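You operate a simulated robot arm through the tools that you are given. There is no shell and no other tool.

The job below is to be done with a simulated robot arm. You get a single attempt, and the scene is never put back.

Task
Set the controls near the top of the pale table. At the end: the white speed dial is turned to fast; the tilt dial is turned to steep; the blue switch is switched on; the yellow dial is turned to free; whatever was shut is shut again. Leave all else as you found it, and nothing knocked over.
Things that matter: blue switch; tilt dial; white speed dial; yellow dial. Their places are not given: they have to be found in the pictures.

It is judged by the outcome, as a careful person would: the job done as asked, and still so three seconds after it is handed in. It fails if anything else is knocked over, pushed out of place, dropped, spilled or broken.

Robot
A 7-joint arm with a two-finger parallel gripper, fixed in place. Base frame: the origin is on the floor under the middle of its stand, x ahead of it, y to its left, z up; the work surface is at about z = 800. Readings come in mm, rad, newtons and seconds.
It reaches about 1247 mm from its shoulder. Its first joint turns from -2.304 to 2.304 rad. Payload 3.91 kg.
The tool frame sits at the grasp point between the pads (the TCP): z along the fingers, y along the line on which they close. The tips reach 30 mm beyond it. The gripper opens to 110 mm. The fingers are 20 mm wide and 10 mm thick; the gripper's body (48 by 112 mm) begins 55 mm behind the TCP.
Orientation is that of the tool frame in the base frame, as a unit quaternion [x, y, z, w]. With the fingers straight down and closing along the base's y, the tool's x points along the base's -x, its y along +y and its z along -z.

Tools
- The arm moves only by the tool send_rows. Its argument "increments" is a list of rows, each a list of 7 numbers: the shift along the tool's x, y, z in cm, then the turn, a rotation vector about the tool's x, y, z in rad, then the opening in per cent of the stroke, from 0 (shut) to 100 (fully open). In form: [[dx, dy, dz, wx, wy, wz, claw], ...]. A call has 1 to 20 rows; each row is the pose to reach, as a shift and turn from the pose commanded when the call began, along the tool's axes at that moment. Each row takes 0.2 s and may step no farther than 50 mm and 0.15 rad from the row before; otherwise, or with a gripper value out of range, the whole call is refused. A pose out of reach is approached as far as the arm can. The call stops where the force on the tool passes 40 N (or 10 N more than at its start, if that is more) or the arm is blocked; 0.2 s more then pass. The fingers move at their own pace (about 108 mm/s each) and stop on an object; they squeeze with about 21 N. The grip force told is the motor's: it shows also when the fingers shut on nothing. Time passes only in rows, and 0.2 s behind the last, so rows that repeat a pose let the fingers close. The reply holds the time, the measured pose of the TCP, the force on the tool along the base axes, the opening and the grip force, in the units named above and with some noise, with the torque about the TCP (base axes, N m) and any sound that the robot's microphone picked up, and new pictures: "views" is both (left out), scene, wrist or none.
- Cameras (640 x 400 px; columns grow to the right, rows downward): "scene" is fixed at [50.7, 629.2, 1428.8]; the picture's right is [-0.74, -0.67, 0.00], its down [-0.36, 0.39, -0.85] and it looks along [0.57, -0.63, -0.53] (base axes); focal length 339 px, centre (320, 200). "wrist" rides on the gripper at [72, 17, -103] in the tool frame; the picture's right is [-0.23, 0.97, 0.00], its down [-0.76, -0.18, -0.62] and it looks along [-0.61, -0.14, 0.78] (tool axes); focal length 222 px, centre (320, 200).
- measure_at(camera, pixels): there is no depth. For up to 12 entries [column, row, z] of the newest picture of that camera ("zoom" is the newest enlarged one), the place [x, y] in the base frame at which the ray of that pixel passes the height z, good to about 3 mm, but the place of the scene camera against the robot may be out by one fixed shift of up to 25 mm in any direction. It takes no simulated time.
- enlarge(camera, box): a new picture of the part [left, top, right, bottom] of that camera's present view, enlarged. It takes no simulated time.
- finish_job(): hands the job in; it is judged then, once.

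Unless the task says otherwise, let go and move clear before handing in.

The tools are called after "Emit:" by a JSON object that holds its "op" and its "data". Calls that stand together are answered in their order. send_rows: Moves the arm, as the interface text tells. Its arguments: {"type":"object","properties":{"increments":{"type":"array"},"views":{"type":"string","enum":["both","scene","wrist","none"]}},"required":["increments"]} The other tools are called the same way: measure_at (camera, pixels) gives the place at which the rays of pixels pass given heights; enlarge (camera, box) takes an enlarged picture of a part of a camera's view; finish_job () hands the job in.

At the start:

```text
clock: 0.0
eef_pos: [539.8, 222.2, 1149.8]
tcp_rot: [0.001, 1.0, 0.0, 0.0]
force: [0.9, 0.3, 0.5]
torque: [-0.01, 0.0, 0.0]
opening: 110.2
grip_force: 0.0
```

scene: 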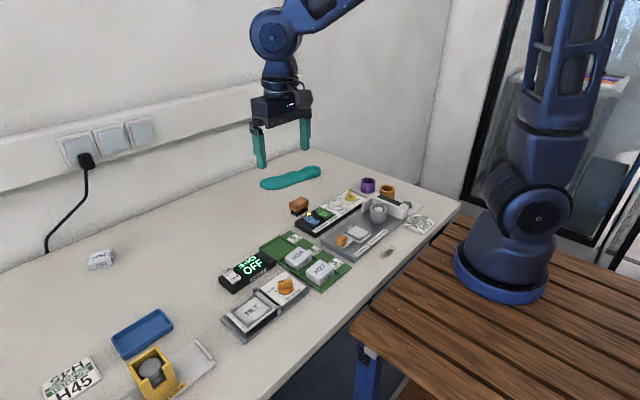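
wrist: 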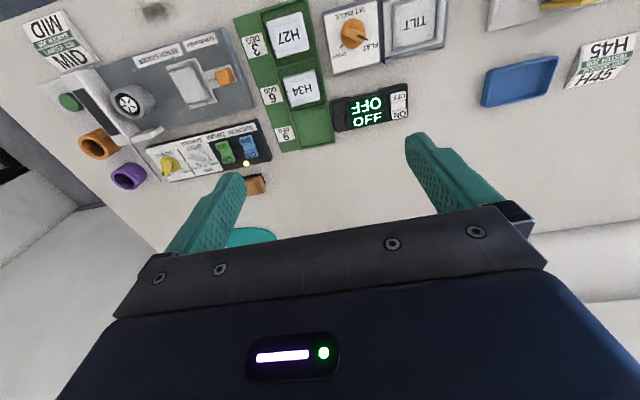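

The pictures show several panels on the table: a grey bench stirrer, a black suction panel with yellow dial and blue/green switches, a tilt box, and a yellow box with a dial. I'll enlarge these to read them.

Emit:
{"op": "enlarge", "data": {"camera": "wrist", "box": [140, 100, 300, 200]}}

Emit:
{"op": "enlarge", "data": {"camera": "wrist", "box": [20, 0, 260, 150]}}

Emit:
{"op": "enlarge", "data": {"camera": "wrist", "box": [310, 0, 470, 140]}}

Emit:
{"op": "enlarge", "data": {"camera": "scene", "box": [280, 170, 440, 270]}}

Emit:
{"op": "enlarge", "data": {"camera": "scene", "box": [200, 230, 360, 350]}}

Emit:
{"op": "enlarge", "data": {"camera": "scene", "box": [30, 300, 230, 400]}}

```text
4.00 times, centred on (220, 150) of wrist
```

zoom: 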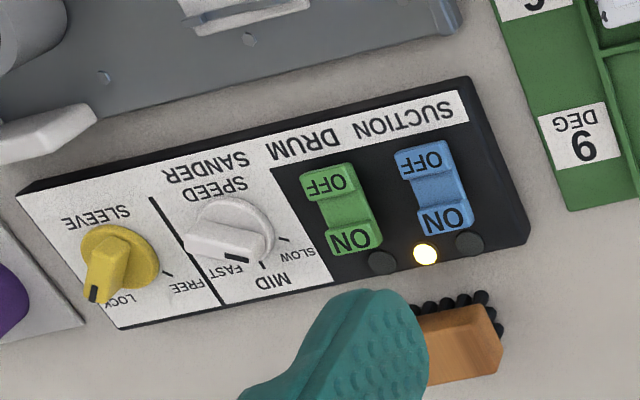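

```text
2.67 times, centred on (140, 75) of wrist
```

zoom: 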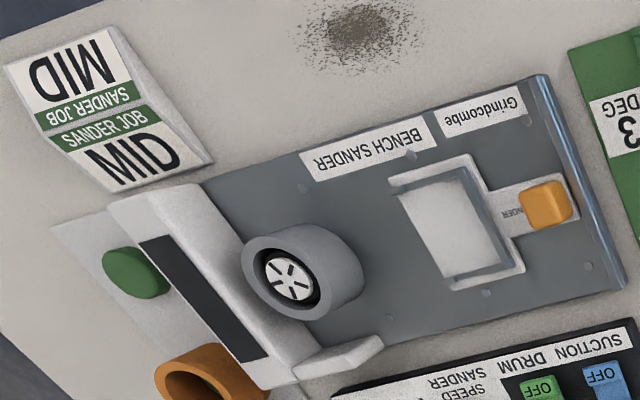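

```text
2.86 times, centred on (390, 70) of wrist
```

zoom: 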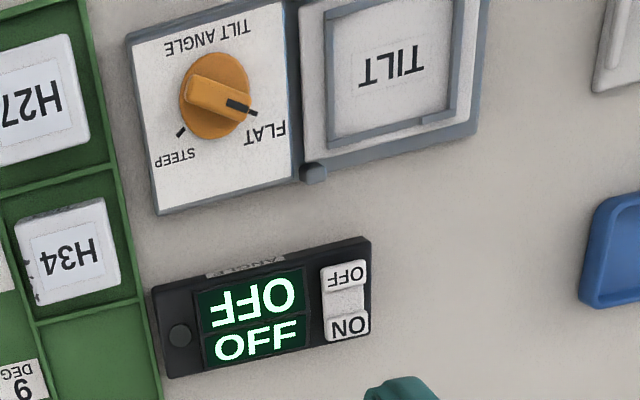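

```text
4.00 times, centred on (360, 220) of scene
```

zoom: 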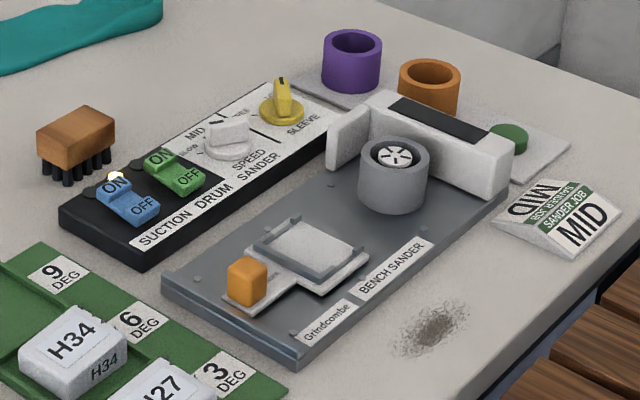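

```text
3.33 times, centred on (280, 290) of scene
```

zoom: 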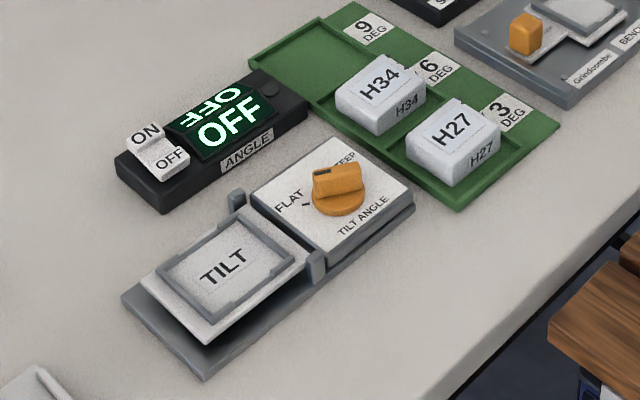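

```text
3.20 times, centred on (130, 350) of scene
```

zoom: 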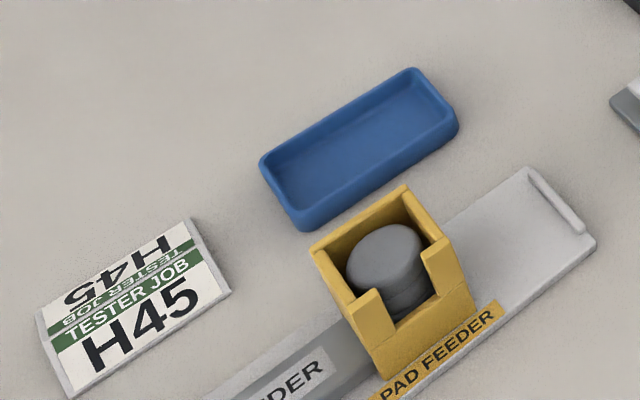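

The yellow dial (wrist ~170,165) points at LOCK, the white speed dial (~198,159) is near FAST/MID, the blue switch is at (~249,147), and the tilt dial (~352,35) is at FLAT. I'll measure their places.

Emit:
{"op": "measure_at", "data": {"camera": "wrist", "pixels": [[170, 165, 830], [198, 159, 830], [249, 147, 830], [225, 152, 830], [352, 35, 830], [145, 148, 820], [170, 182, 820], [272, 159, 820], [257, 120, 820]]}}

Emit:
{"op": "measure_at", "data": {"camera": "scene", "pixels": [[350, 196, 830], [337, 205, 830], [312, 221, 830], [323, 213, 830], [285, 287, 830]]}}

Emit:
{"op": "enlarge", "data": {"camera": "scene", "box": [290, 180, 370, 240]}}

Emit:
{"op": "enlarge", "data": {"camera": "wrist", "box": [200, 120, 280, 180]}}

Emit:
{"op": "enlarge", "data": {"camera": "wrist", "box": [140, 130, 220, 190]}}

```text
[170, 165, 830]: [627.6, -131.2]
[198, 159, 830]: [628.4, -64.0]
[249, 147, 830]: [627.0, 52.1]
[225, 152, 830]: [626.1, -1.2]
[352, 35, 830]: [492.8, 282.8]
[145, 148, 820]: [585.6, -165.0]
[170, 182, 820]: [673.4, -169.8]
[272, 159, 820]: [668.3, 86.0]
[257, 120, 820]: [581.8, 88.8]
```

```text
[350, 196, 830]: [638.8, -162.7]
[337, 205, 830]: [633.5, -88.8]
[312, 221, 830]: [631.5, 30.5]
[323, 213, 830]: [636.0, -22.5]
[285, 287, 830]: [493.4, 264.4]
```

```text
6.67 times, centred on (330, 210) of scene
```

zoom: 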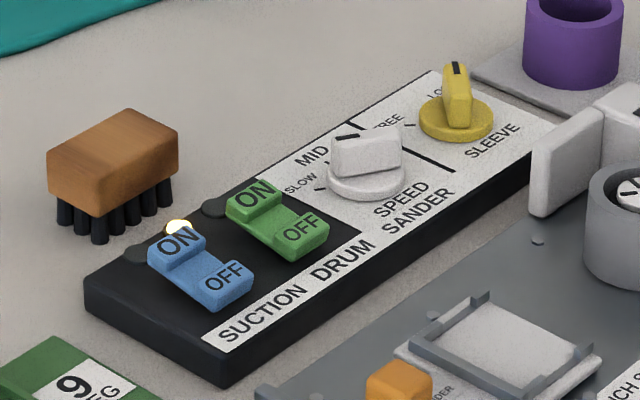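

```text
6.67 times, centred on (240, 150) of wrist
```

zoom: 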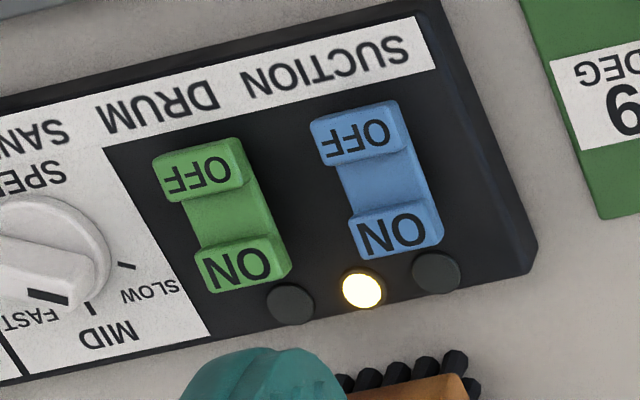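

```text
6.67 times, centred on (180, 160) of wrist
```

zoom: 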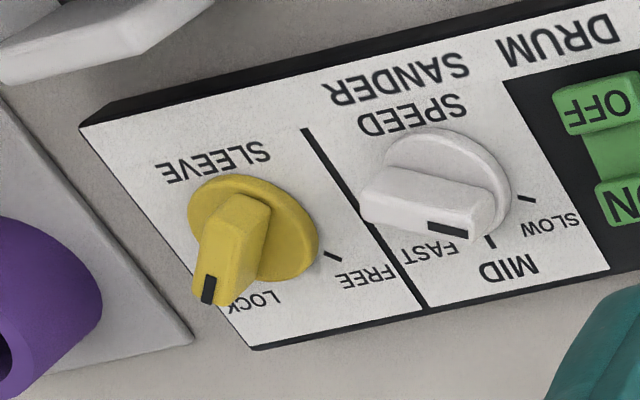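

The yellow dial's mark points at LOCK and the white dial's mark is ambiguous, so I'll move the wrist camera closer to the panel to read it properly.

Emit:
{"op": "send_rows", "data": {"increments": [[1, -2.7, 1.5, 0, 0, 0, 100], [2, -5.4, 3, 0, 0, 0, 100], [3, -8.1, 4.5, 0, 0, 0, 100], [4, -10.8, 6, 0, 0, 0, 100], [5, -13.5, 7.5, 0, 0, 0, 100], [6, -16.2, 9, 0, 0, 0, 100], [7, -18.9, 10.5, 0, 0, 0, 100], [8, -21.6, 12, 0, 0, 0, 100], [9, -24.3, 13.5, 0, 0, 0, 100], [10, -27, 15, 0, 0, 0, 100], [10, -27, 15, 0, 0, 0, 100]]}}

```text
clock: 2.4
eef_pos: [482.1, -44.8, 1019.6]
tcp_rot: [0.0, 1.0, 0.0, -0.001]
force: [0.3, -0.3, 0.3]
torque: [-0.01, -0.03, -0.02]
opening: 110.0
grip_force: 0.2
out of reach, approached as far as the arm can: row 9, 10, 11
```

scene: 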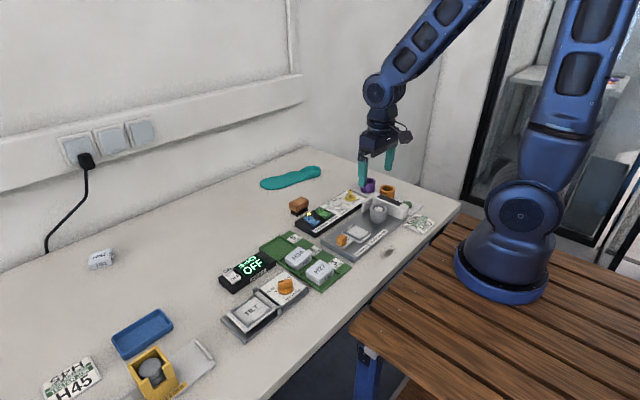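
wrist: 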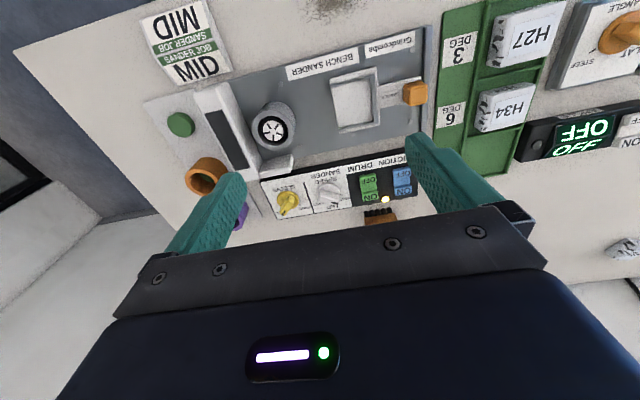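

The panel now sits at wrist (270–420, 160–220), between the fingers. I'll enlarge it.

Emit:
{"op": "enlarge", "data": {"camera": "wrist", "box": [255, 155, 351, 215]}}

Emit:
{"op": "enlarge", "data": {"camera": "wrist", "box": [335, 150, 431, 210]}}

Emit:
{"op": "measure_at", "data": {"camera": "wrist", "pixels": [[288, 200, 830], [329, 192, 830], [370, 184, 830], [402, 178, 830], [262, 180, 820], [277, 221, 820], [418, 197, 820], [385, 199, 820]]}}

```text
6.67 times, centred on (303, 185) of wrist
```

zoom: 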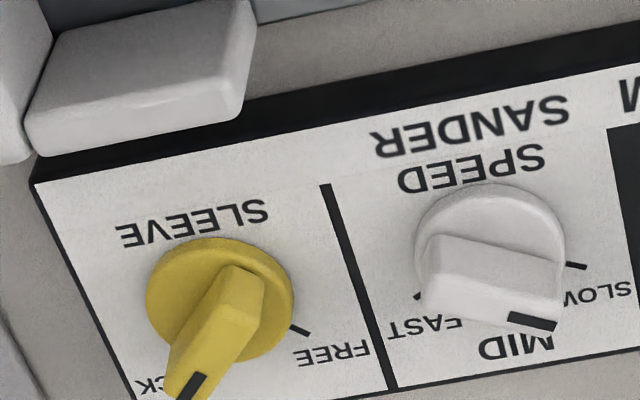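

```text
6.67 times, centred on (383, 180) of wrist
```

zoom: 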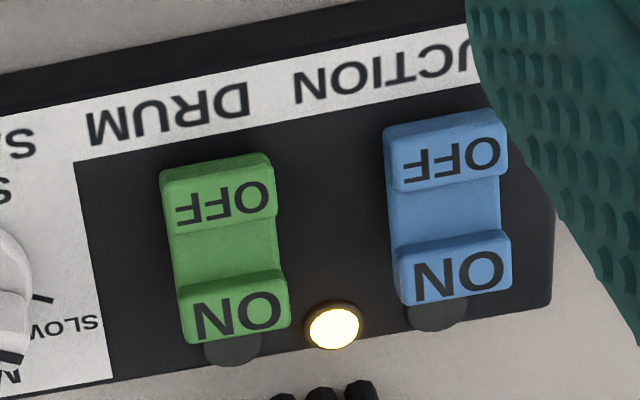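

```text
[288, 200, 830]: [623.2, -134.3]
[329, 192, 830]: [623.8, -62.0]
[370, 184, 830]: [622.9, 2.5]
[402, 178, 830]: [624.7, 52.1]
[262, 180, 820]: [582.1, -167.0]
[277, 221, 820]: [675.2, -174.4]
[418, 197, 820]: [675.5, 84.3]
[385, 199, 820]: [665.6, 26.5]
```

The white dial's mark points toward SLOW (the tick at zoom 577,266), the yellow one points at LOCK, and FAST and FREE both have ticks. I'll shift forward a little to settle the commanded pose and get a clearer view.

Emit:
{"op": "send_rows", "data": {"increments": [[-2.5, -1, 0, 0, 0, 0, 100], [-5, -2, 0, 0, 0, 0, 100], [-7.5, -3, 0, 0, 0, 0, 100], [-10, -4, 0, 0, 0, 0, 100], [-10, -4, 0, 0, 0, 0, 100]], "views": "none"}}

```text
clock: 3.6
eef_pos: [580.1, -85.3, 1019.0]
tcp_rot: [0.0, 1.0, 0.0, -0.001]
force: [-0.6, 0.4, 0.3]
torque: [0.0, -0.01, 0.0]
opening: 110.3
grip_force: 0.0
```

The commanded pose follows the reached pose. Next I'll descend to about (560, -95, 935) for a closer view of the two panel dials.

Emit:
{"op": "send_rows", "data": {"increments": [[0.5, -0.2, 2, 0, 0, 0, 100], [1, -0.5, 4.5, 0, 0, 0, 100], [1.5, -0.8, 6.5, 0, 0, 0, 100], [2, -1, 8.5, 0, 0, 0, 100], [2, -1, 8.5, 0, 0, 0, 100]]}}

```text
clock: 4.8
eef_pos: [561.9, -95.1, 934.4]
tcp_rot: [0.0, 1.0, 0.0, 0.001]
force: [-0.1, 0.3, 0.0]
torque: [0.04, -0.01, -0.03]
opening: 110.0
grip_force: 0.1
```

scene: 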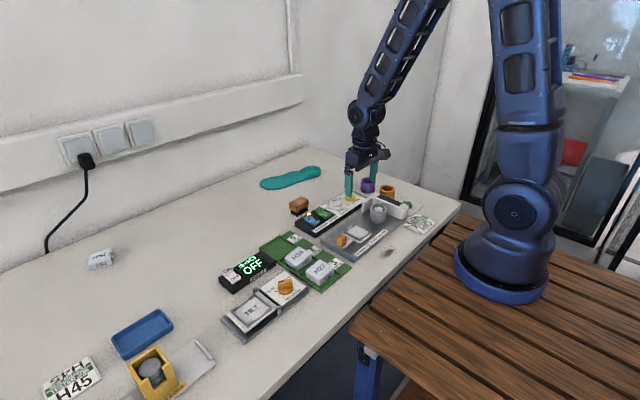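
wrist: 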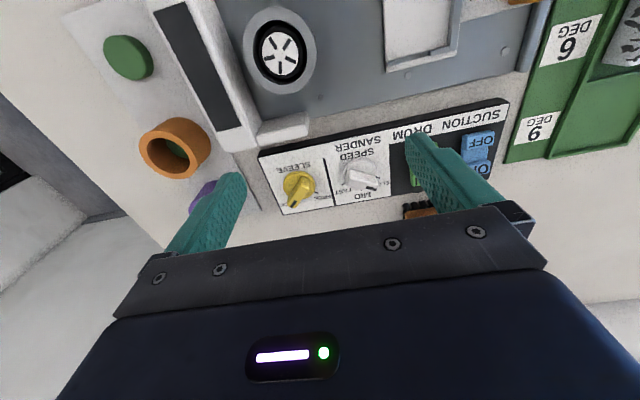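

Emit:
{"op": "enlarge", "data": {"camera": "wrist", "box": [250, 130, 410, 230]}}

Emit:
{"op": "enlarge", "data": {"camera": "wrist", "box": [325, 140, 405, 210]}}

Emit:
{"op": "enlarge", "data": {"camera": "wrist", "box": [265, 150, 345, 220]}}

```text
4.00 times, centred on (330, 180) of wrist
```

zoom: 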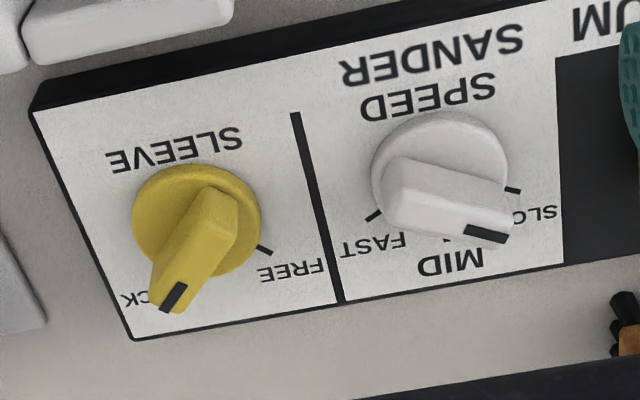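

```text
5.71 times, centred on (365, 175) of wrist
```

zoom: 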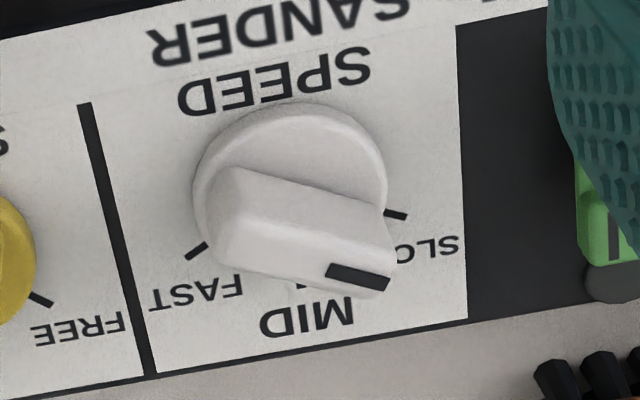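

```text
5.71 times, centred on (305, 185) of wrist
```

zoom: 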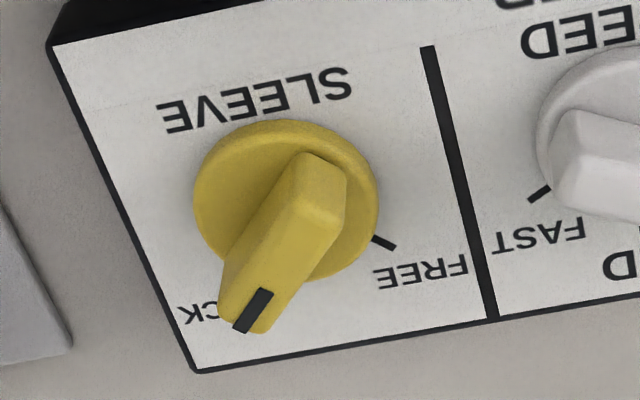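

The white dial's mark clearly points along SLOW and the yellow dial's along LOCK. I'll measure the ticks, dial centres and marks to get their angles.

Emit:
{"op": "measure_at", "data": {"camera": "wrist", "pixels": [[257.5, 158, 815], [283, 215, 815], [359.8, 173.3, 820], [378.4, 177.6, 815], [343.5, 183.8, 815], [361.5, 190, 815], [366.4, 187.3, 840], [376.9, 189.7, 840], [298.9, 185.9, 820], [316.2, 192.4, 815], [295.4, 200.8, 840], [291, 208.1, 840]]}}

Emit:
{"op": "measure_at", "data": {"camera": "wrist", "pixels": [[304.7, 178, 840], [475, 144, 830], [408, 210, 815], [310, 125, 800], [255, 140, 800], [308, 117, 850], [260, 207, 800], [190, 148, 850], [200, 195, 850]]}}

```text
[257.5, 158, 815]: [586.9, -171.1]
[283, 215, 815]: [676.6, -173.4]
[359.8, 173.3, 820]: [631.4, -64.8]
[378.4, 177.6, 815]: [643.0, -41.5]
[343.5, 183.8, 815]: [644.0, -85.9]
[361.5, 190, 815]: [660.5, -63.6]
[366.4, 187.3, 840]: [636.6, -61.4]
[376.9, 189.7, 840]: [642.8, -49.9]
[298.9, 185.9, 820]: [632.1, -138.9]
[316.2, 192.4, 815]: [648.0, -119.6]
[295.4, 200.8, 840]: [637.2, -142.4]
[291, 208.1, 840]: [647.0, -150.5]
```

```text
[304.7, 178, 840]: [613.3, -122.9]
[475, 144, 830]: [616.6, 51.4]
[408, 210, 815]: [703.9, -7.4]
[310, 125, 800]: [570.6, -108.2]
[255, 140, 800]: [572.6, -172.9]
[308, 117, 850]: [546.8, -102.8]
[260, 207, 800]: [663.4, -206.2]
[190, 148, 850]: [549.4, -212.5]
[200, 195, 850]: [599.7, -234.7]
```

The ticks put the white dial's centre near (630, -64) with SLOW and FAST at about ±60° from +x, and the yellow dial's near (630, -138). I'll hover over the white dial with the fingers turned across its handle.

Emit:
{"op": "send_rows", "data": {"increments": [[-0.9, 0.4, 0, 0, 0, -0.14, 80], [-1.8, 0.8, 0, 0, 0, -0.28, 60], [-2.7, 1.2, 0, 0, 0, -0.42, 45], [-3.6, 1.6, 0, 0, 0, -0.56, 45], [-4.5, 2, 0, 0, 0, -0.7, 45], [-5.4, 2.4, 0, 0, 0, -0.84, 45], [-6.2, 2.8, 0, 0, 0, -0.95, 45], [-6.8, 3.1, 0, 0, 0, -1.047, 45], [-6.8, 3.1, 0, 0, 0, -1.047, 45]]}}

```text
clock: 6.8
eef_pos: [628.5, -63.3, 933.3]
tcp_rot: [-0.5, 0.866, 0.0, 0.0]
force: [0.8, 0.7, 0.2]
torque: [0.01, -0.01, -0.01]
opening: 49.1
grip_force: 0.1
```

scene: 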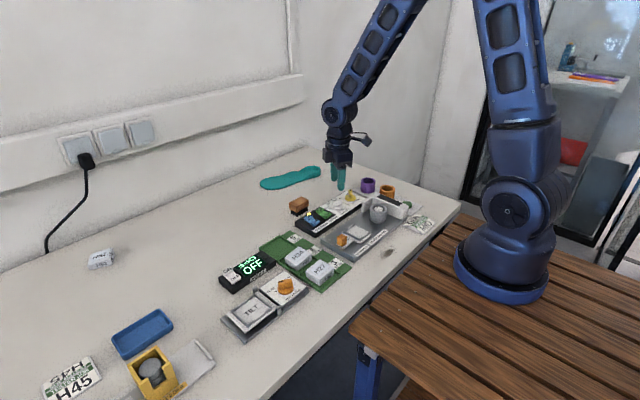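
wrist: 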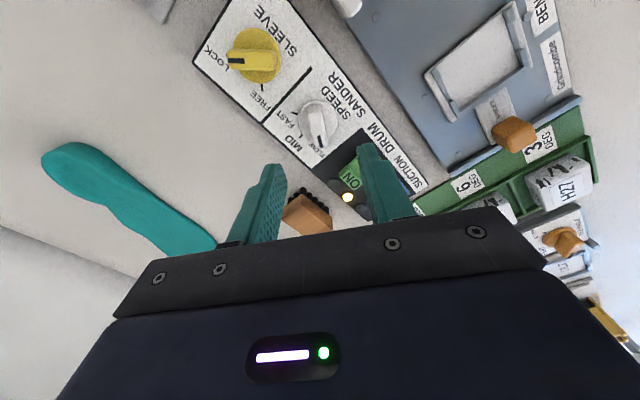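

The white dial appears at wrist (315,125), close to straight below the grasp point. I'll enlarge it to refine the alignment.

Emit:
{"op": "enlarge", "data": {"camera": "wrist", "box": [280, 90, 360, 160]}}

Emit:
{"op": "enlarge", "data": {"camera": "wrist", "box": [210, 15, 310, 95]}}

```text
5.71 times, centred on (320, 125) of wrist
```

zoom: 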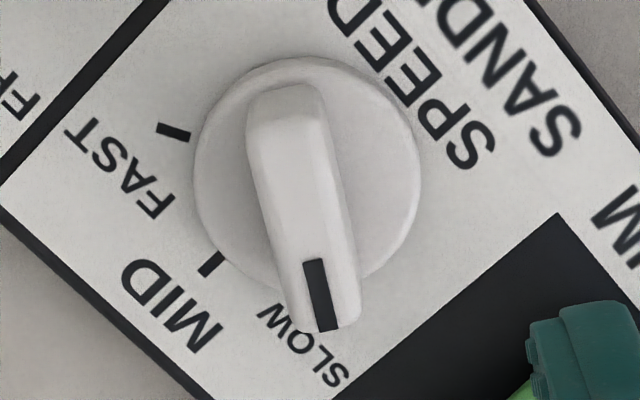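

```text
5.00 times, centred on (260, 55) of wrist
```

zoom: 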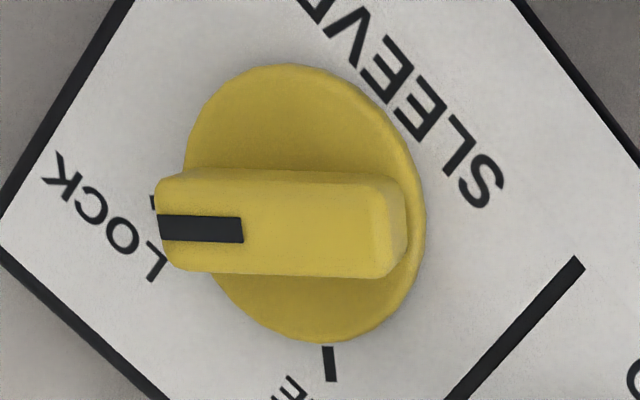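

I can now see the ticks, discs and marks of both dials clearly, so I'll measure them from this view.

Emit:
{"op": "measure_at", "data": {"camera": "wrist", "pixels": [[317.9, 120.1, 820], [294.6, 112.9, 815], [301.1, 136.1, 815], [318.6, 135.5, 846], [321.4, 147.8, 846], [257, 55.6, 820], [226.4, 55.4, 815], [261.6, 87.6, 815], [227.6, 60.6, 846], [244.4, 61.4, 846]]}}

```text
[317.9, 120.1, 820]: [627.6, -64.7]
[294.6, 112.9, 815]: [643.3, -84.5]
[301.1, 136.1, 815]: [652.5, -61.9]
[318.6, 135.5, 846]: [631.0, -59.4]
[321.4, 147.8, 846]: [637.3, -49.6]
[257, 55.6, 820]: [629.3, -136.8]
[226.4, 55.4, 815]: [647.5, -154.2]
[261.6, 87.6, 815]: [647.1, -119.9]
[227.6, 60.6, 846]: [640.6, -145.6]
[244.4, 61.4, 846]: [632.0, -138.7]
```

The white dial's centre is about (629.5, -63.7), with its handle along 57–60° and its top near z = 847. I'll descend part-way, keeping the tips above the handle, and check the alignment.

Emit:
{"op": "send_rows", "data": {"increments": [[0, -0.1, 1.5, 0, 0, 0, 45], [0, -0.1, 3, 0, 0, 0, 45], [0, -0.1, 4.5, 0, 0, 0, 45], [0, -0.1, 5, 0, 0, 0, 45]]}}

```text
clock: 7.8
eef_pos: [628.0, -62.5, 882.9]
tcp_rot: [-0.5, 0.866, 0.0, 0.0]
force: [0.0, -0.3, 0.6]
torque: [0.04, 0.01, 0.0]
opening: 49.2
grip_force: 0.0
```

scene: 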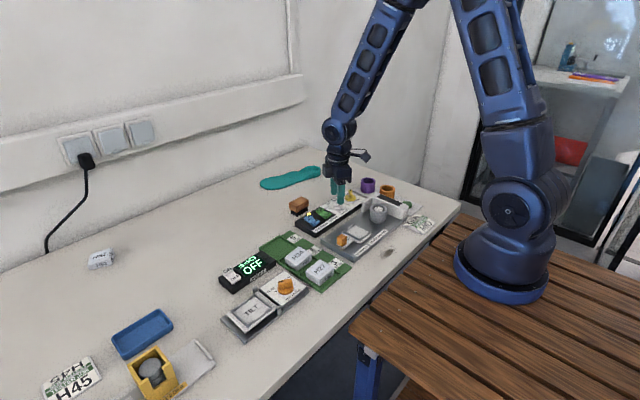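
wrist: 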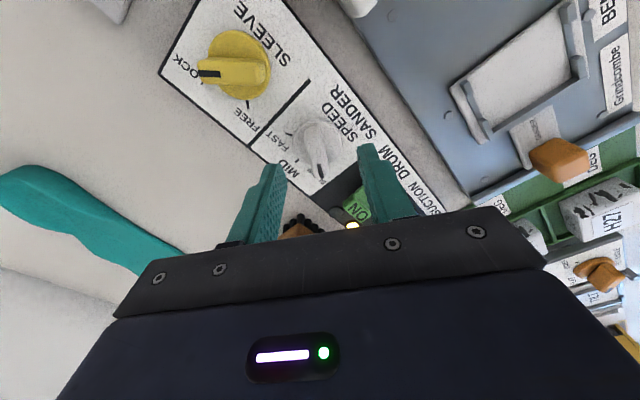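

The tips are still above the white handle. I'll enlarge to check how it sits between the fingers.

Emit:
{"op": "enlarge", "data": {"camera": "wrist", "box": [260, 100, 388, 200]}}

```text
4.00 times, centred on (324, 150) of wrist
```

zoom: 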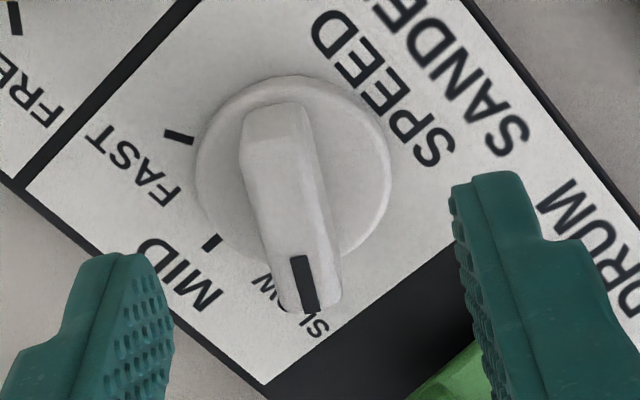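

Emit:
{"op": "measure_at", "data": {"camera": "wrist", "pixels": [[318.25, 164.5, 847], [321, 177.5, 847], [317, 142, 820], [288.8, 134, 815], [296.8, 160.5, 815], [313, 134, 847], [305, 140, 847], [321.5, 136, 847], [327, 170, 847]]}}

```text
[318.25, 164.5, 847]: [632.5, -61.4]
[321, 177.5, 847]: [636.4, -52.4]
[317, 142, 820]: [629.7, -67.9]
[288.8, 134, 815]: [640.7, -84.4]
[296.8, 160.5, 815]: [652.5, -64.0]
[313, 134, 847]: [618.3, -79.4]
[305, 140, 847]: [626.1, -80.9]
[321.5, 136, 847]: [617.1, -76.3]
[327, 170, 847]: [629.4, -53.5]
```

The handle sits about 2 mm toward tool -y and is turned about 3° from my closing axis. I'll correct both, then descend to TCP z ≈ 857 with the fingers still open.

Emit:
{"op": "send_rows", "data": {"increments": [[0, -0.2, 0.5, 0, 0, 0.05, 45], [0, -0.2, 1.2, 0, 0, 0.05, 45], [0, -0.2, 1.9, 0, 0, 0.05, 45], [0, -0.2, 2.5, 0, 0, 0.05, 45], [0, -0.2, 2.5, 0, 0, 0.05, 45]]}}

```text
clock: 9.0
eef_pos: [628.7, -63.8, 856.7]
tcp_rot: [-0.478, 0.878, 0.001, -0.001]
force: [0.2, -0.1, 0.1]
torque: [-0.02, 0.02, 0.02]
opening: 49.7
grip_force: 0.1
```

scene: 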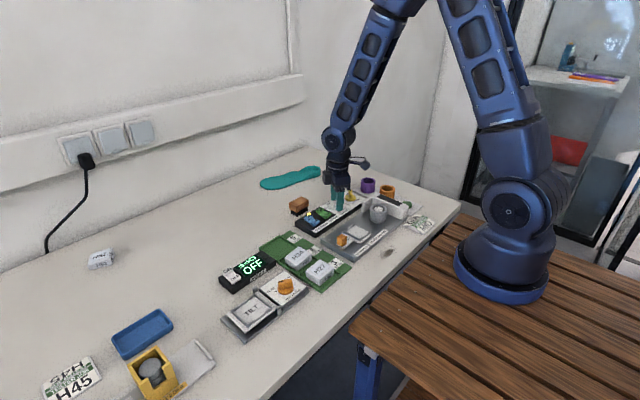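
wrist: 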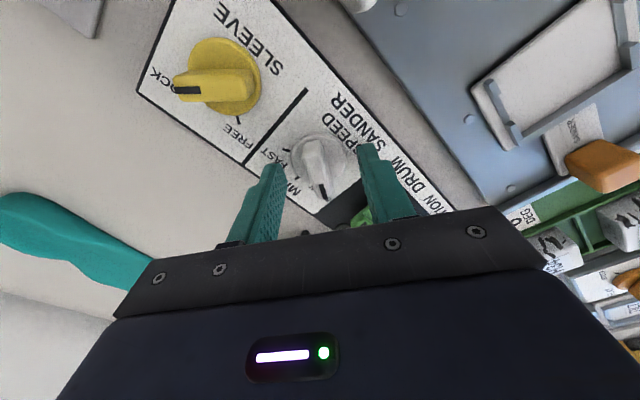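

Emit:
{"op": "enlarge", "data": {"camera": "wrist", "box": [260, 120, 388, 220]}}

Emit:
{"op": "enlarge", "data": {"camera": "scene", "box": [300, 160, 380, 230]}}

```text
4.00 times, centred on (324, 170) of wrist
```

zoom: 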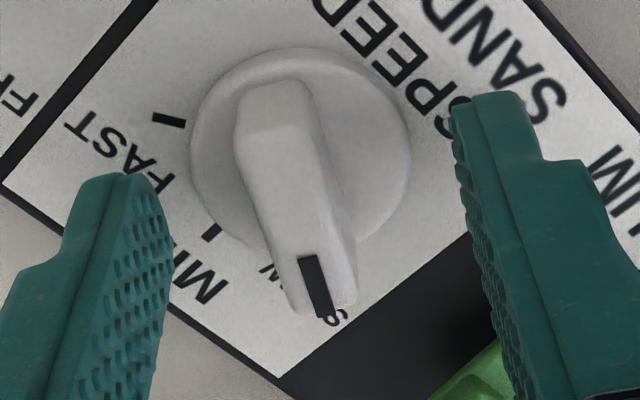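

```text
5.71 times, centred on (340, 195) of scene
```

zoom: 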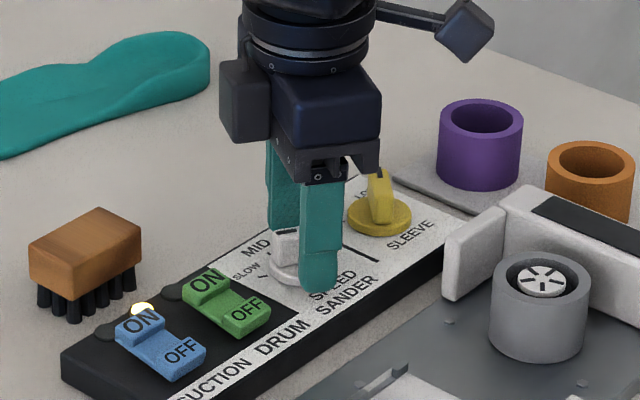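

The handle is centred between the fingers: its mark end is at (325,199), as predicted. I'll close on it.

Emit:
{"op": "send_rows", "data": {"increments": [[0, 0, 0, 0, 0, 0, 20], [0, 0, 0, 0, 0, 0, 10], [0, 0, 0, 0, 0, 0, 5], [0, 0, 0, 0, 0, 0, 5]], "views": "wrist"}}

```text
clock: 10.0
eef_pos: [629.3, -64.2, 858.6]
tcp_rot: [-0.477, 0.879, 0.0, 0.0]
force: [7.0, -4.8, 5.5]
torque: [-0.35, 0.08, 0.03]
opening: 11.9
grip_force: 45.1
```

wrist: 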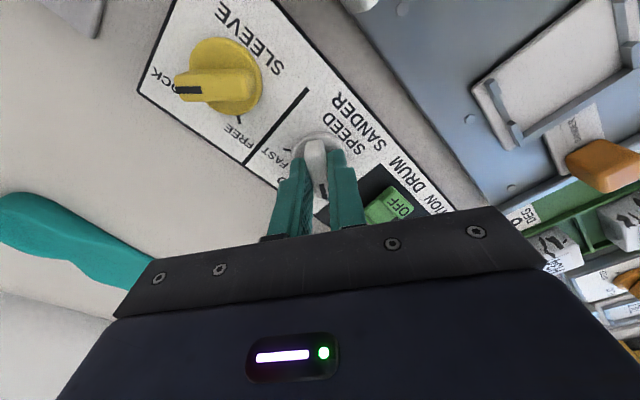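

I've got the handle gripped at 11.9 mm with low side force. I'll turn it clockwise as seen from above (tool +z) toward FAST, in small steps.

Emit:
{"op": "send_rows", "data": {"increments": [[0, -0.05, 0, 0, 0, 0.12, 5], [0, -0.05, 0, 0, 0, 0.25, 5], [0, -0.05, 0, 0, 0, 0.38, 5], [0, -0.05, 0, 0, 0, 0.51, 5], [0, -0.05, 0, 0, 0, 0.64, 5], [0, -0.05, 0, 0, 0, 0.77, 5], [0, -0.05, 0, 0, 0, 0.9, 5], [0, -0.05, 0, 0, 0, 1.0, 5], [0, -0.05, 0, 0, 0, 1.0, 5]]}}

```text
clock: 12.0
eef_pos: [630.6, -65.2, 858.3]
tcp_rot: [0.002, 1.0, -0.001, -0.001]
force: [-12.1, -29.0, -17.4]
torque: [-0.64, 0.47, 0.05]
opening: 11.8
grip_force: 45.2
```

scene: 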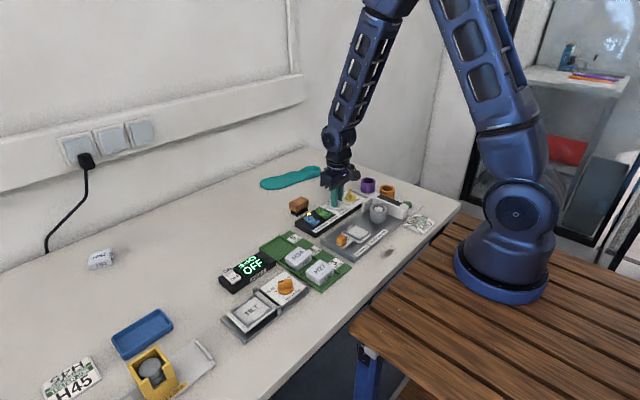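
wrist: 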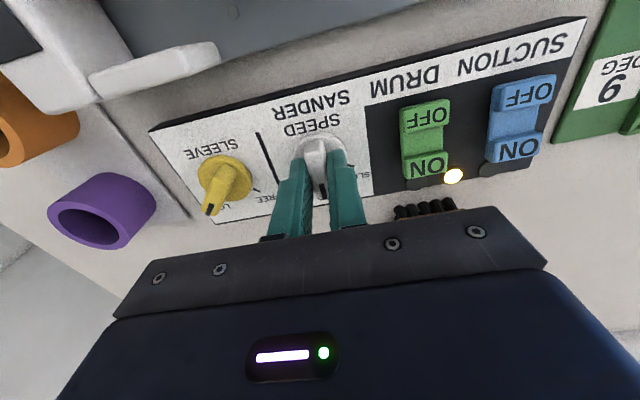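

The dial has reached MID but side force has built up to 29 N along -y, so I'm off its axis by about 1 mm. I'll shift to relieve that before turning on.

Emit:
{"op": "send_rows", "data": {"increments": [[0.02, -0.06, 0.03, 0, 0, 0, 5], [0.04, -0.1, 0.06, 0, 0, 0, 5], [0.04, -0.1, 0.06, 0, 0, 0, 5]], "views": "none"}}

```text
clock: 12.8
eef_pos: [630.1, -64.2, 858.2]
tcp_rot: [0.001, 1.0, 0.001, 0.001]
force: [-15.9, -10.1, 0.7]
torque: [-0.25, 1.59, 0.01]
opening: 12.0
grip_force: 45.3
```

Emit:
{"op": "send_rows", "data": {"increments": [[0.04, -0.03, 0, 0, 0, 0, 5], [0.07, -0.04, 0, 0, 0, 0, 5], [0.07, -0.04, 0, 0, 0, 0, 5]], "views": "none"}}

```text
clock: 13.6
eef_pos: [629.4, -65.4, 857.4]
tcp_rot: [0.0, 1.0, 0.0, 0.001]
force: [1.2, 14.5, -11.3]
torque: [0.28, -0.25, -0.04]
opening: 11.8
grip_force: 45.1
```

Side forces are now small. I'll continue the turn from MID to FAST, about 1.02 rad more.

Emit:
{"op": "send_rows", "data": {"increments": [[0, 0.02, 0.03, 0, 0, 0.13, 5], [0, 0.02, 0.03, 0, 0, 0.26, 5], [0, 0.02, 0.03, 0, 0, 0.39, 5], [0, 0.02, 0.03, 0, 0, 0.52, 5], [0, 0.02, 0.03, 0, 0, 0.65, 5], [0, 0.02, 0.03, 0, 0, 0.78, 5], [0, 0.02, 0.03, 0, 0, 0.91, 5], [0, 0.02, 0.03, 0, 0, 1.02, 5], [0, 0.02, 0.03, 0, 0, 1.02, 5]]}}

```text
clock: 15.2
eef_pos: [629.4, -65.5, 858.7]
tcp_rot: [0.422, 0.907, 0.001, 0.001]
force: [-4.6, 1.7, 10.5]
torque: [-0.56, -0.1, -0.02]
opening: 12.0
grip_force: 44.3
stopped in row 7: the force on the tool passed its limit at 41 N (the readings are from after the stop); the commanded pose is now the measured one
```

scene: 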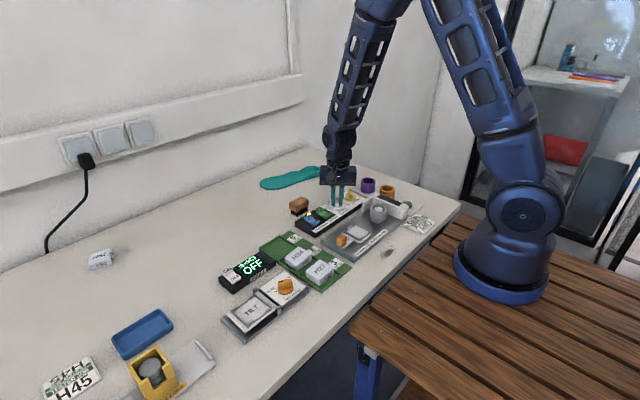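
wrist: 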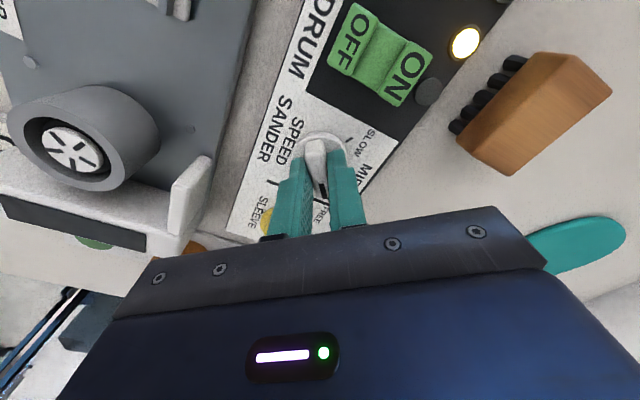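

The turn stopped with the handle at about -50°, and the forces have since relaxed. FAST needs roughly another 0.15 rad, so I'll continue in small steps.

Emit:
{"op": "send_rows", "data": {"increments": [[0, 0, 0, 0, 0, 0.05, 5], [0, 0, 0, 0, 0, 0.1, 5], [0, 0, 0, 0, 0, 0.14, 5], [0, 0, 0, 0, 0, 0.14, 5]]}}

```text
clock: 16.2
eef_pos: [629.6, -65.8, 857.8]
tcp_rot: [0.484, 0.875, 0.0, 0.002]
force: [-4.0, 0.8, 23.0]
torque: [0.84, 1.05, -0.01]
opening: 11.6
grip_force: 45.5
```

scene: 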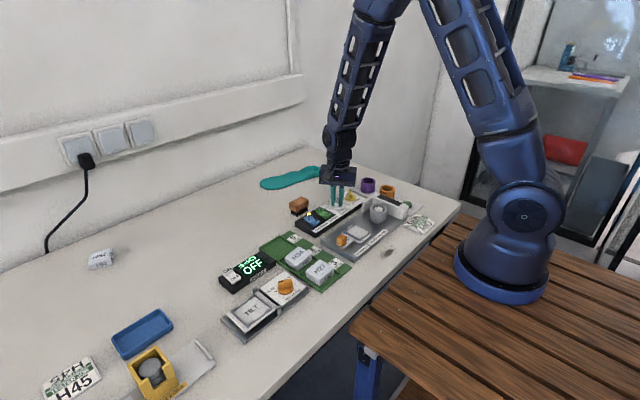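
wrist: 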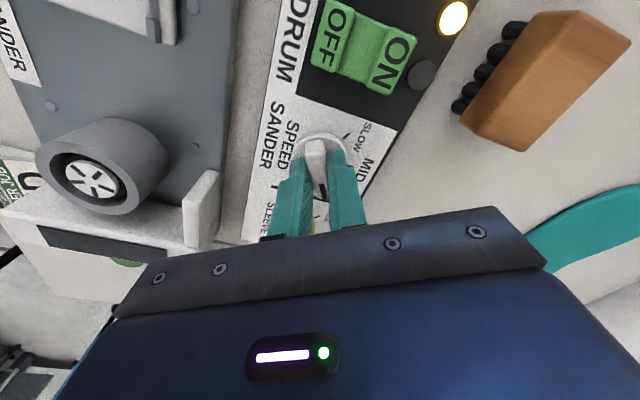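

Emit:
{"op": "enlarge", "data": {"camera": "wrist", "box": [270, 110, 370, 210]}}

```text
4.00 times, centred on (320, 160) of wrist
```

zoom: 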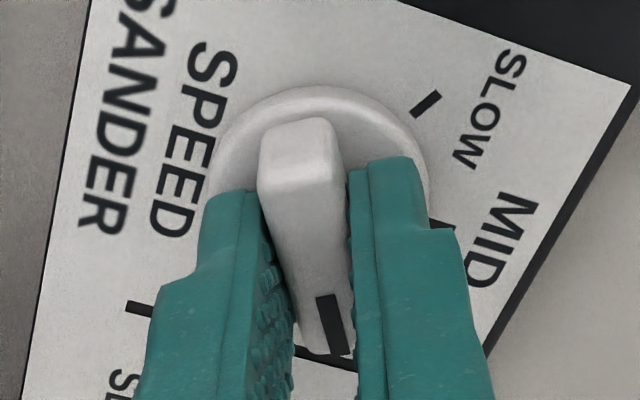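

The handle is now at about -58°. I'll open the fingers and look at where the mark ended up.

Emit:
{"op": "send_rows", "data": {"increments": [[0, 0, 0, 0, 0, 0.02, 5], [0, 0, 0, 0, 0, 0.02, 20], [0, 0, 0, 0, 0, 0.02, 40], [0, 0, 0, 0, 0, 0.02, 40]], "views": "none"}}

Emit:
{"op": "send_rows", "data": {"increments": [[0, 0, -1, 0, 0, 0, 40], [0, 0, -2.5, 0, 0, 0, 40], [0, 0, -4, 0, 0, 0, 40], [0, 0, -5.5, 0, 0, 0, 40], [0, 0, -7.5, 0, 0, 0, 40], [0, 0, -7.5, 0, 0, 0, 40]]}}

```text
clock: 17.2
eef_pos: [629.2, -66.3, 857.1]
tcp_rot: [0.493, 0.87, 0.0, 0.002]
force: [-0.4, -0.6, 0.3]
torque: [-0.03, 0.01, 0.0]
opening: 43.9
grip_force: 0.0
```

```text
clock: 18.6
eef_pos: [629.1, -66.8, 931.4]
tcp_rot: [0.493, 0.87, 0.0, 0.002]
force: [-0.2, -0.4, 0.5]
torque: [-0.04, 0.0, 0.02]
opening: 43.9
grip_force: 0.2
```

scene: 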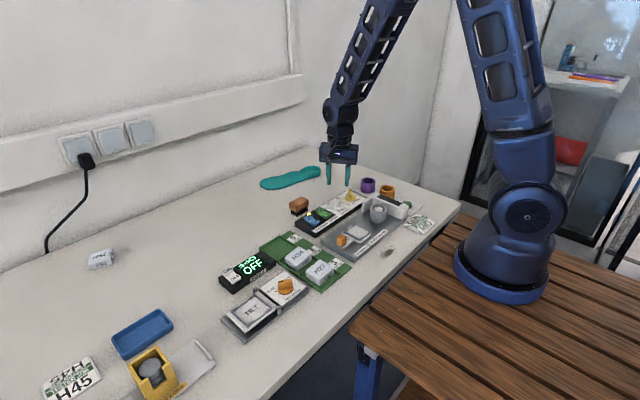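
wrist: 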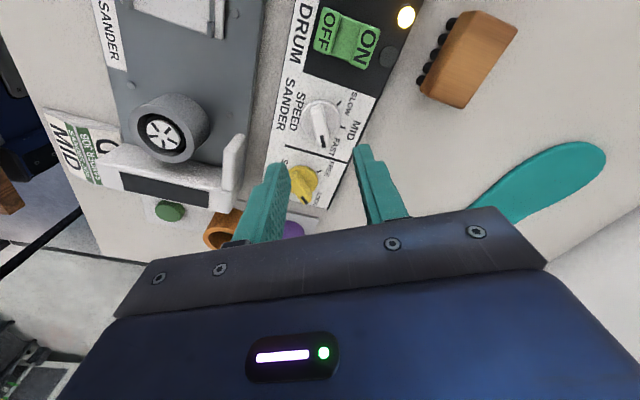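

Emit:
{"op": "enlarge", "data": {"camera": "wrist", "box": [280, 80, 360, 160]}}

Emit:
{"op": "enlarge", "data": {"camera": "scene", "box": [290, 170, 390, 240]}}

Emit:
{"op": "enlarge", "data": {"camera": "wrist", "box": [265, 150, 345, 220]}}

```text
5.00 times, centred on (320, 120) of wrist
```

zoom: 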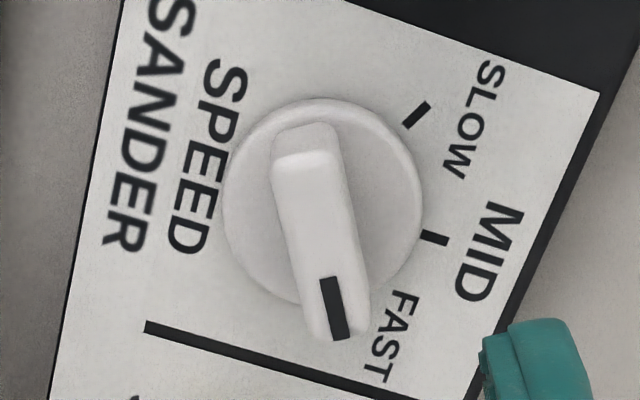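

```text
5.71 times, centred on (340, 205) of scene
```

zoom: 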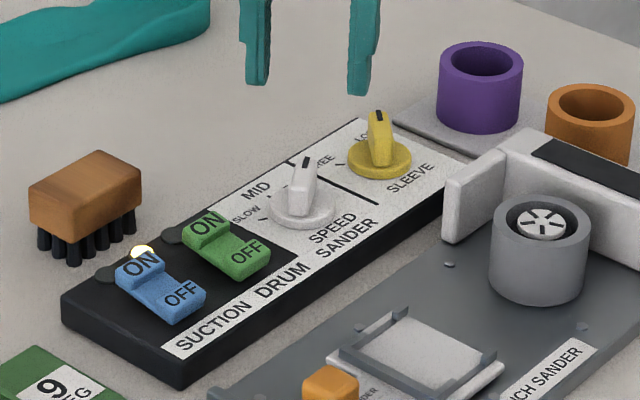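

```text
5.71 times, centred on (305, 185) of wrist
```

zoom: 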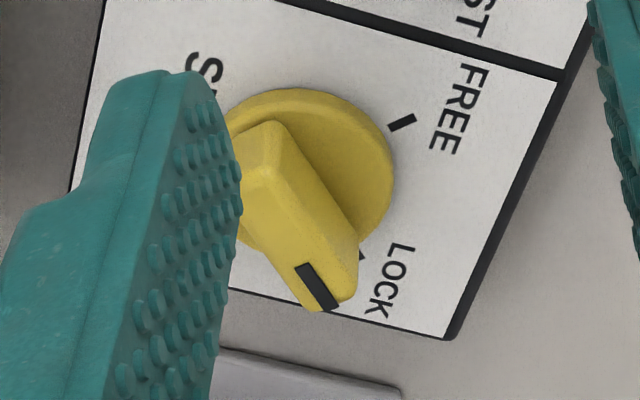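

The white dial's mark now points toward FAST. I'll measure it against the ticks to confirm the angle.

Emit:
{"op": "measure_at", "data": {"camera": "wrist", "pixels": [[320.4, 120.4, 820], [339.2, 103, 815], [342.8, 127.6, 815], [322, 136, 847], [324, 147.6, 847], [316.5, 112, 847], [319.2, 174.5, 815]]}}

```text
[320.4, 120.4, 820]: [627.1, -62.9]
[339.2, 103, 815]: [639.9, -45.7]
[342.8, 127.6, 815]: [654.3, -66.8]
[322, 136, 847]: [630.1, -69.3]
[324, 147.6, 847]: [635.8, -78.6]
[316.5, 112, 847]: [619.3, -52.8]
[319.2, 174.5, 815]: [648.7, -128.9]
```

The white handle is at about -58.5° with the FAST tick hidden beneath it, so it is on FAST. Next I'll move over the yellow dial at about (630, -138) with the fingers across its handle.

Emit:
{"op": "send_rows", "data": {"increments": [[-1.55, -0.9, 0, 0, 0, -0.07, 40], [-3.1, -1.8, 0, 0, 0, -0.14, 40], [-4.65, -2.7, 0, 0, 0, -0.21, 40], [-6.23, -3.61, 0, 0, 0, -0.28, 40], [-6.23, -3.61, 0, 0, 0, -0.28, 40]]}}

```text
clock: 19.8
eef_pos: [631.4, -138.0, 930.9]
tcp_rot: [0.368, 0.93, 0.001, 0.001]
force: [0.4, -0.7, 0.3]
torque: [0.0, 0.05, -0.01]
opening: 44.0
grip_force: 0.0
```

scene: 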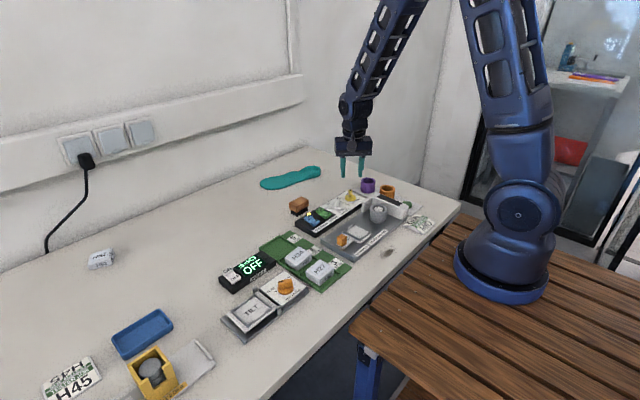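
wrist: 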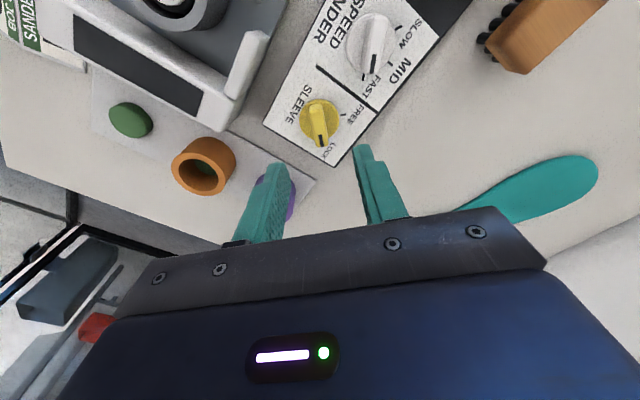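

Emit:
{"op": "enlarge", "data": {"camera": "wrist", "box": [280, 85, 360, 165]}}

Emit:
{"op": "enlarge", "data": {"camera": "wrist", "box": [335, 5, 425, 95]}}

```text
5.00 times, centred on (320, 125) of wrist
```

zoom: 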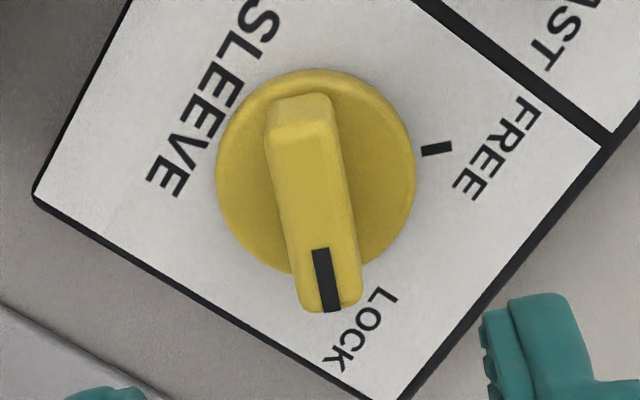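

```text
4.44 times, centred on (380, 50) of wrist
```

zoom: 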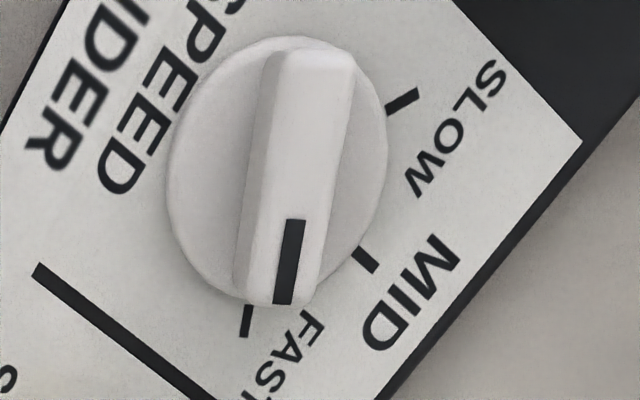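

This view also shows the white dial's FAST tick just beside its mark. I'll measure both dials accurately here.

Emit:
{"op": "measure_at", "data": {"camera": "wrist", "pixels": [[364.3, 73.9, 815], [363, 80.7, 815], [398.5, 28, 815], [390.4, 63.6, 815], [374, 55, 847], [371.5, 73, 847], [370.6, 43.7, 820], [319.2, 119.4, 820], [343.4, 114.8, 815], [320.2, 135, 847], [322.4, 147.4, 847], [316, 110, 847]]}}

```text
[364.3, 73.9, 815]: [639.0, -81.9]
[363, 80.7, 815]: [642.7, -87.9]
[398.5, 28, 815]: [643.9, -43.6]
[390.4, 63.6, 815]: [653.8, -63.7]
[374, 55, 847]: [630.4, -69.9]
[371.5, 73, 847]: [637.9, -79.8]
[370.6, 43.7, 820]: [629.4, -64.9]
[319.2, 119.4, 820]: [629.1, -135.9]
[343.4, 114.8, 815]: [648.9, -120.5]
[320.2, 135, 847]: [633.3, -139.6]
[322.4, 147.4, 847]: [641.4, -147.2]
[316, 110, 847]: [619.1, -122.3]
```

The yellow handle points at about -45° and its centre is near (629.5, -137). I'll correct the offset and descend to check the alignment at grasp height.

Emit:
{"op": "send_rows", "data": {"increments": [[0.14, -0.03, 1.5, 0, 0, 0.04, 40], [0.14, -0.03, 3.5, 0, 0, 0.04, 40], [0.14, -0.03, 5.2, 0, 0, 0.04, 40], [0.14, -0.03, 6.5, 0, 0, 0.04, 40], [0.14, -0.03, 7.4, 0, 0, 0.04, 40], [0.14, -0.03, 7.4, 0, 0, 0.04, 40]], "views": "wrist"}}

Emit:
{"op": "enlarge", "data": {"camera": "wrist", "box": [260, 120, 388, 220]}}

```text
clock: 21.2
eef_pos: [630.4, -136.9, 857.8]
tcp_rot: [0.385, 0.923, 0.001, 0.001]
force: [-0.1, 0.2, 0.1]
torque: [0.0, -0.04, 0.01]
opening: 44.0
grip_force: 0.0
```

wrist: 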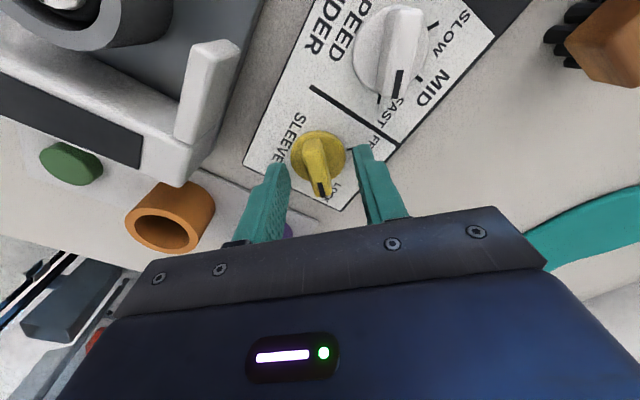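

```text
4.00 times, centred on (324, 170) of wrist
```

zoom: 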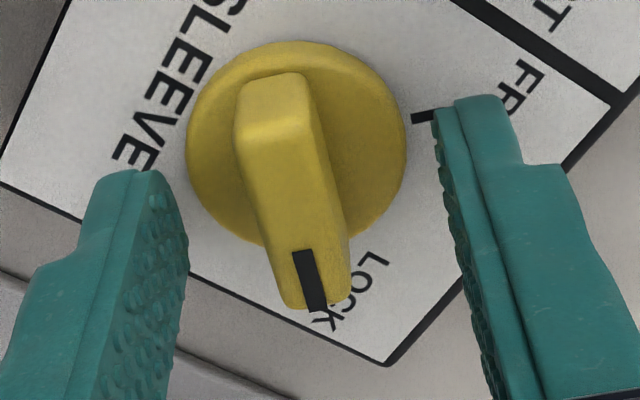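

The handle sits slightly off to tool -y/+x compared with the well-centred white one. I'll nudge the gripper about 1.5 mm and close.

Emit:
{"op": "send_rows", "data": {"increments": [[0.1, -0.14, 0, 0, 0, 0, 40], [0.1, -0.14, 0, 0, 0, 0, 40], [0.1, -0.14, 0, 0, 0, 0, 20], [0.1, -0.14, 0, 0, 0, 0, 10], [0.1, -0.14, 0, 0, 0, 0, 5], [0.1, -0.14, 0, 0, 0, 0, 5]], "views": "wrist"}}

```text
clock: 22.6
eef_pos: [629.2, -136.6, 857.8]
tcp_rot: [0.384, 0.923, 0.0, 0.001]
force: [6.0, 6.4, 0.0]
torque: [0.05, 0.13, 0.49]
opening: 11.7
grip_force: 44.9
```

wrist: 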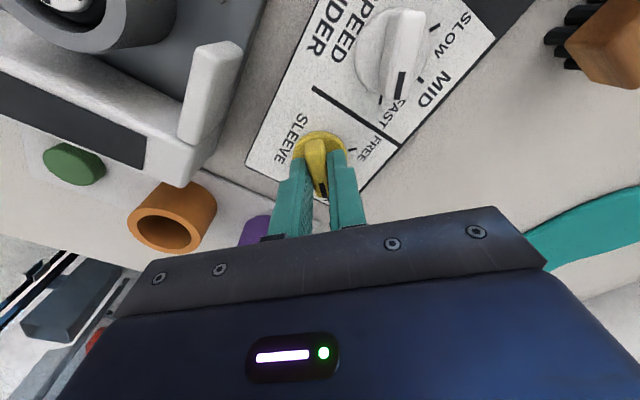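

Gripped at 11.7 mm with about 9 N of side force. I'll turn counter-clockwise (tool -z) toward FREE, starting with a part turn.

Emit:
{"op": "send_rows", "data": {"increments": [[0, 0.03, 0, 0, 0, -0.1, 5], [0, 0.03, 0, 0, 0, -0.2, 5], [0, 0.03, 0, 0, 0, -0.3, 5], [0, 0.03, 0, 0, 0, -0.4, 5], [0, 0.03, 0, 0, 0, -0.5, 5], [0, 0.03, 0, 0, 0, -0.5, 5]], "views": "none"}}

```text
clock: 24.0
eef_pos: [628.6, -136.5, 857.6]
tcp_rot: [0.143, 0.99, 0.0, 0.003]
force: [1.2, 2.5, -4.0]
torque: [-0.31, -0.07, 0.02]
opening: 11.8
grip_force: 44.9
stopped in row 6: the force on the tool passed its limit at 41 N (the readings are from after the stop); the commanded pose is now the measured one
```

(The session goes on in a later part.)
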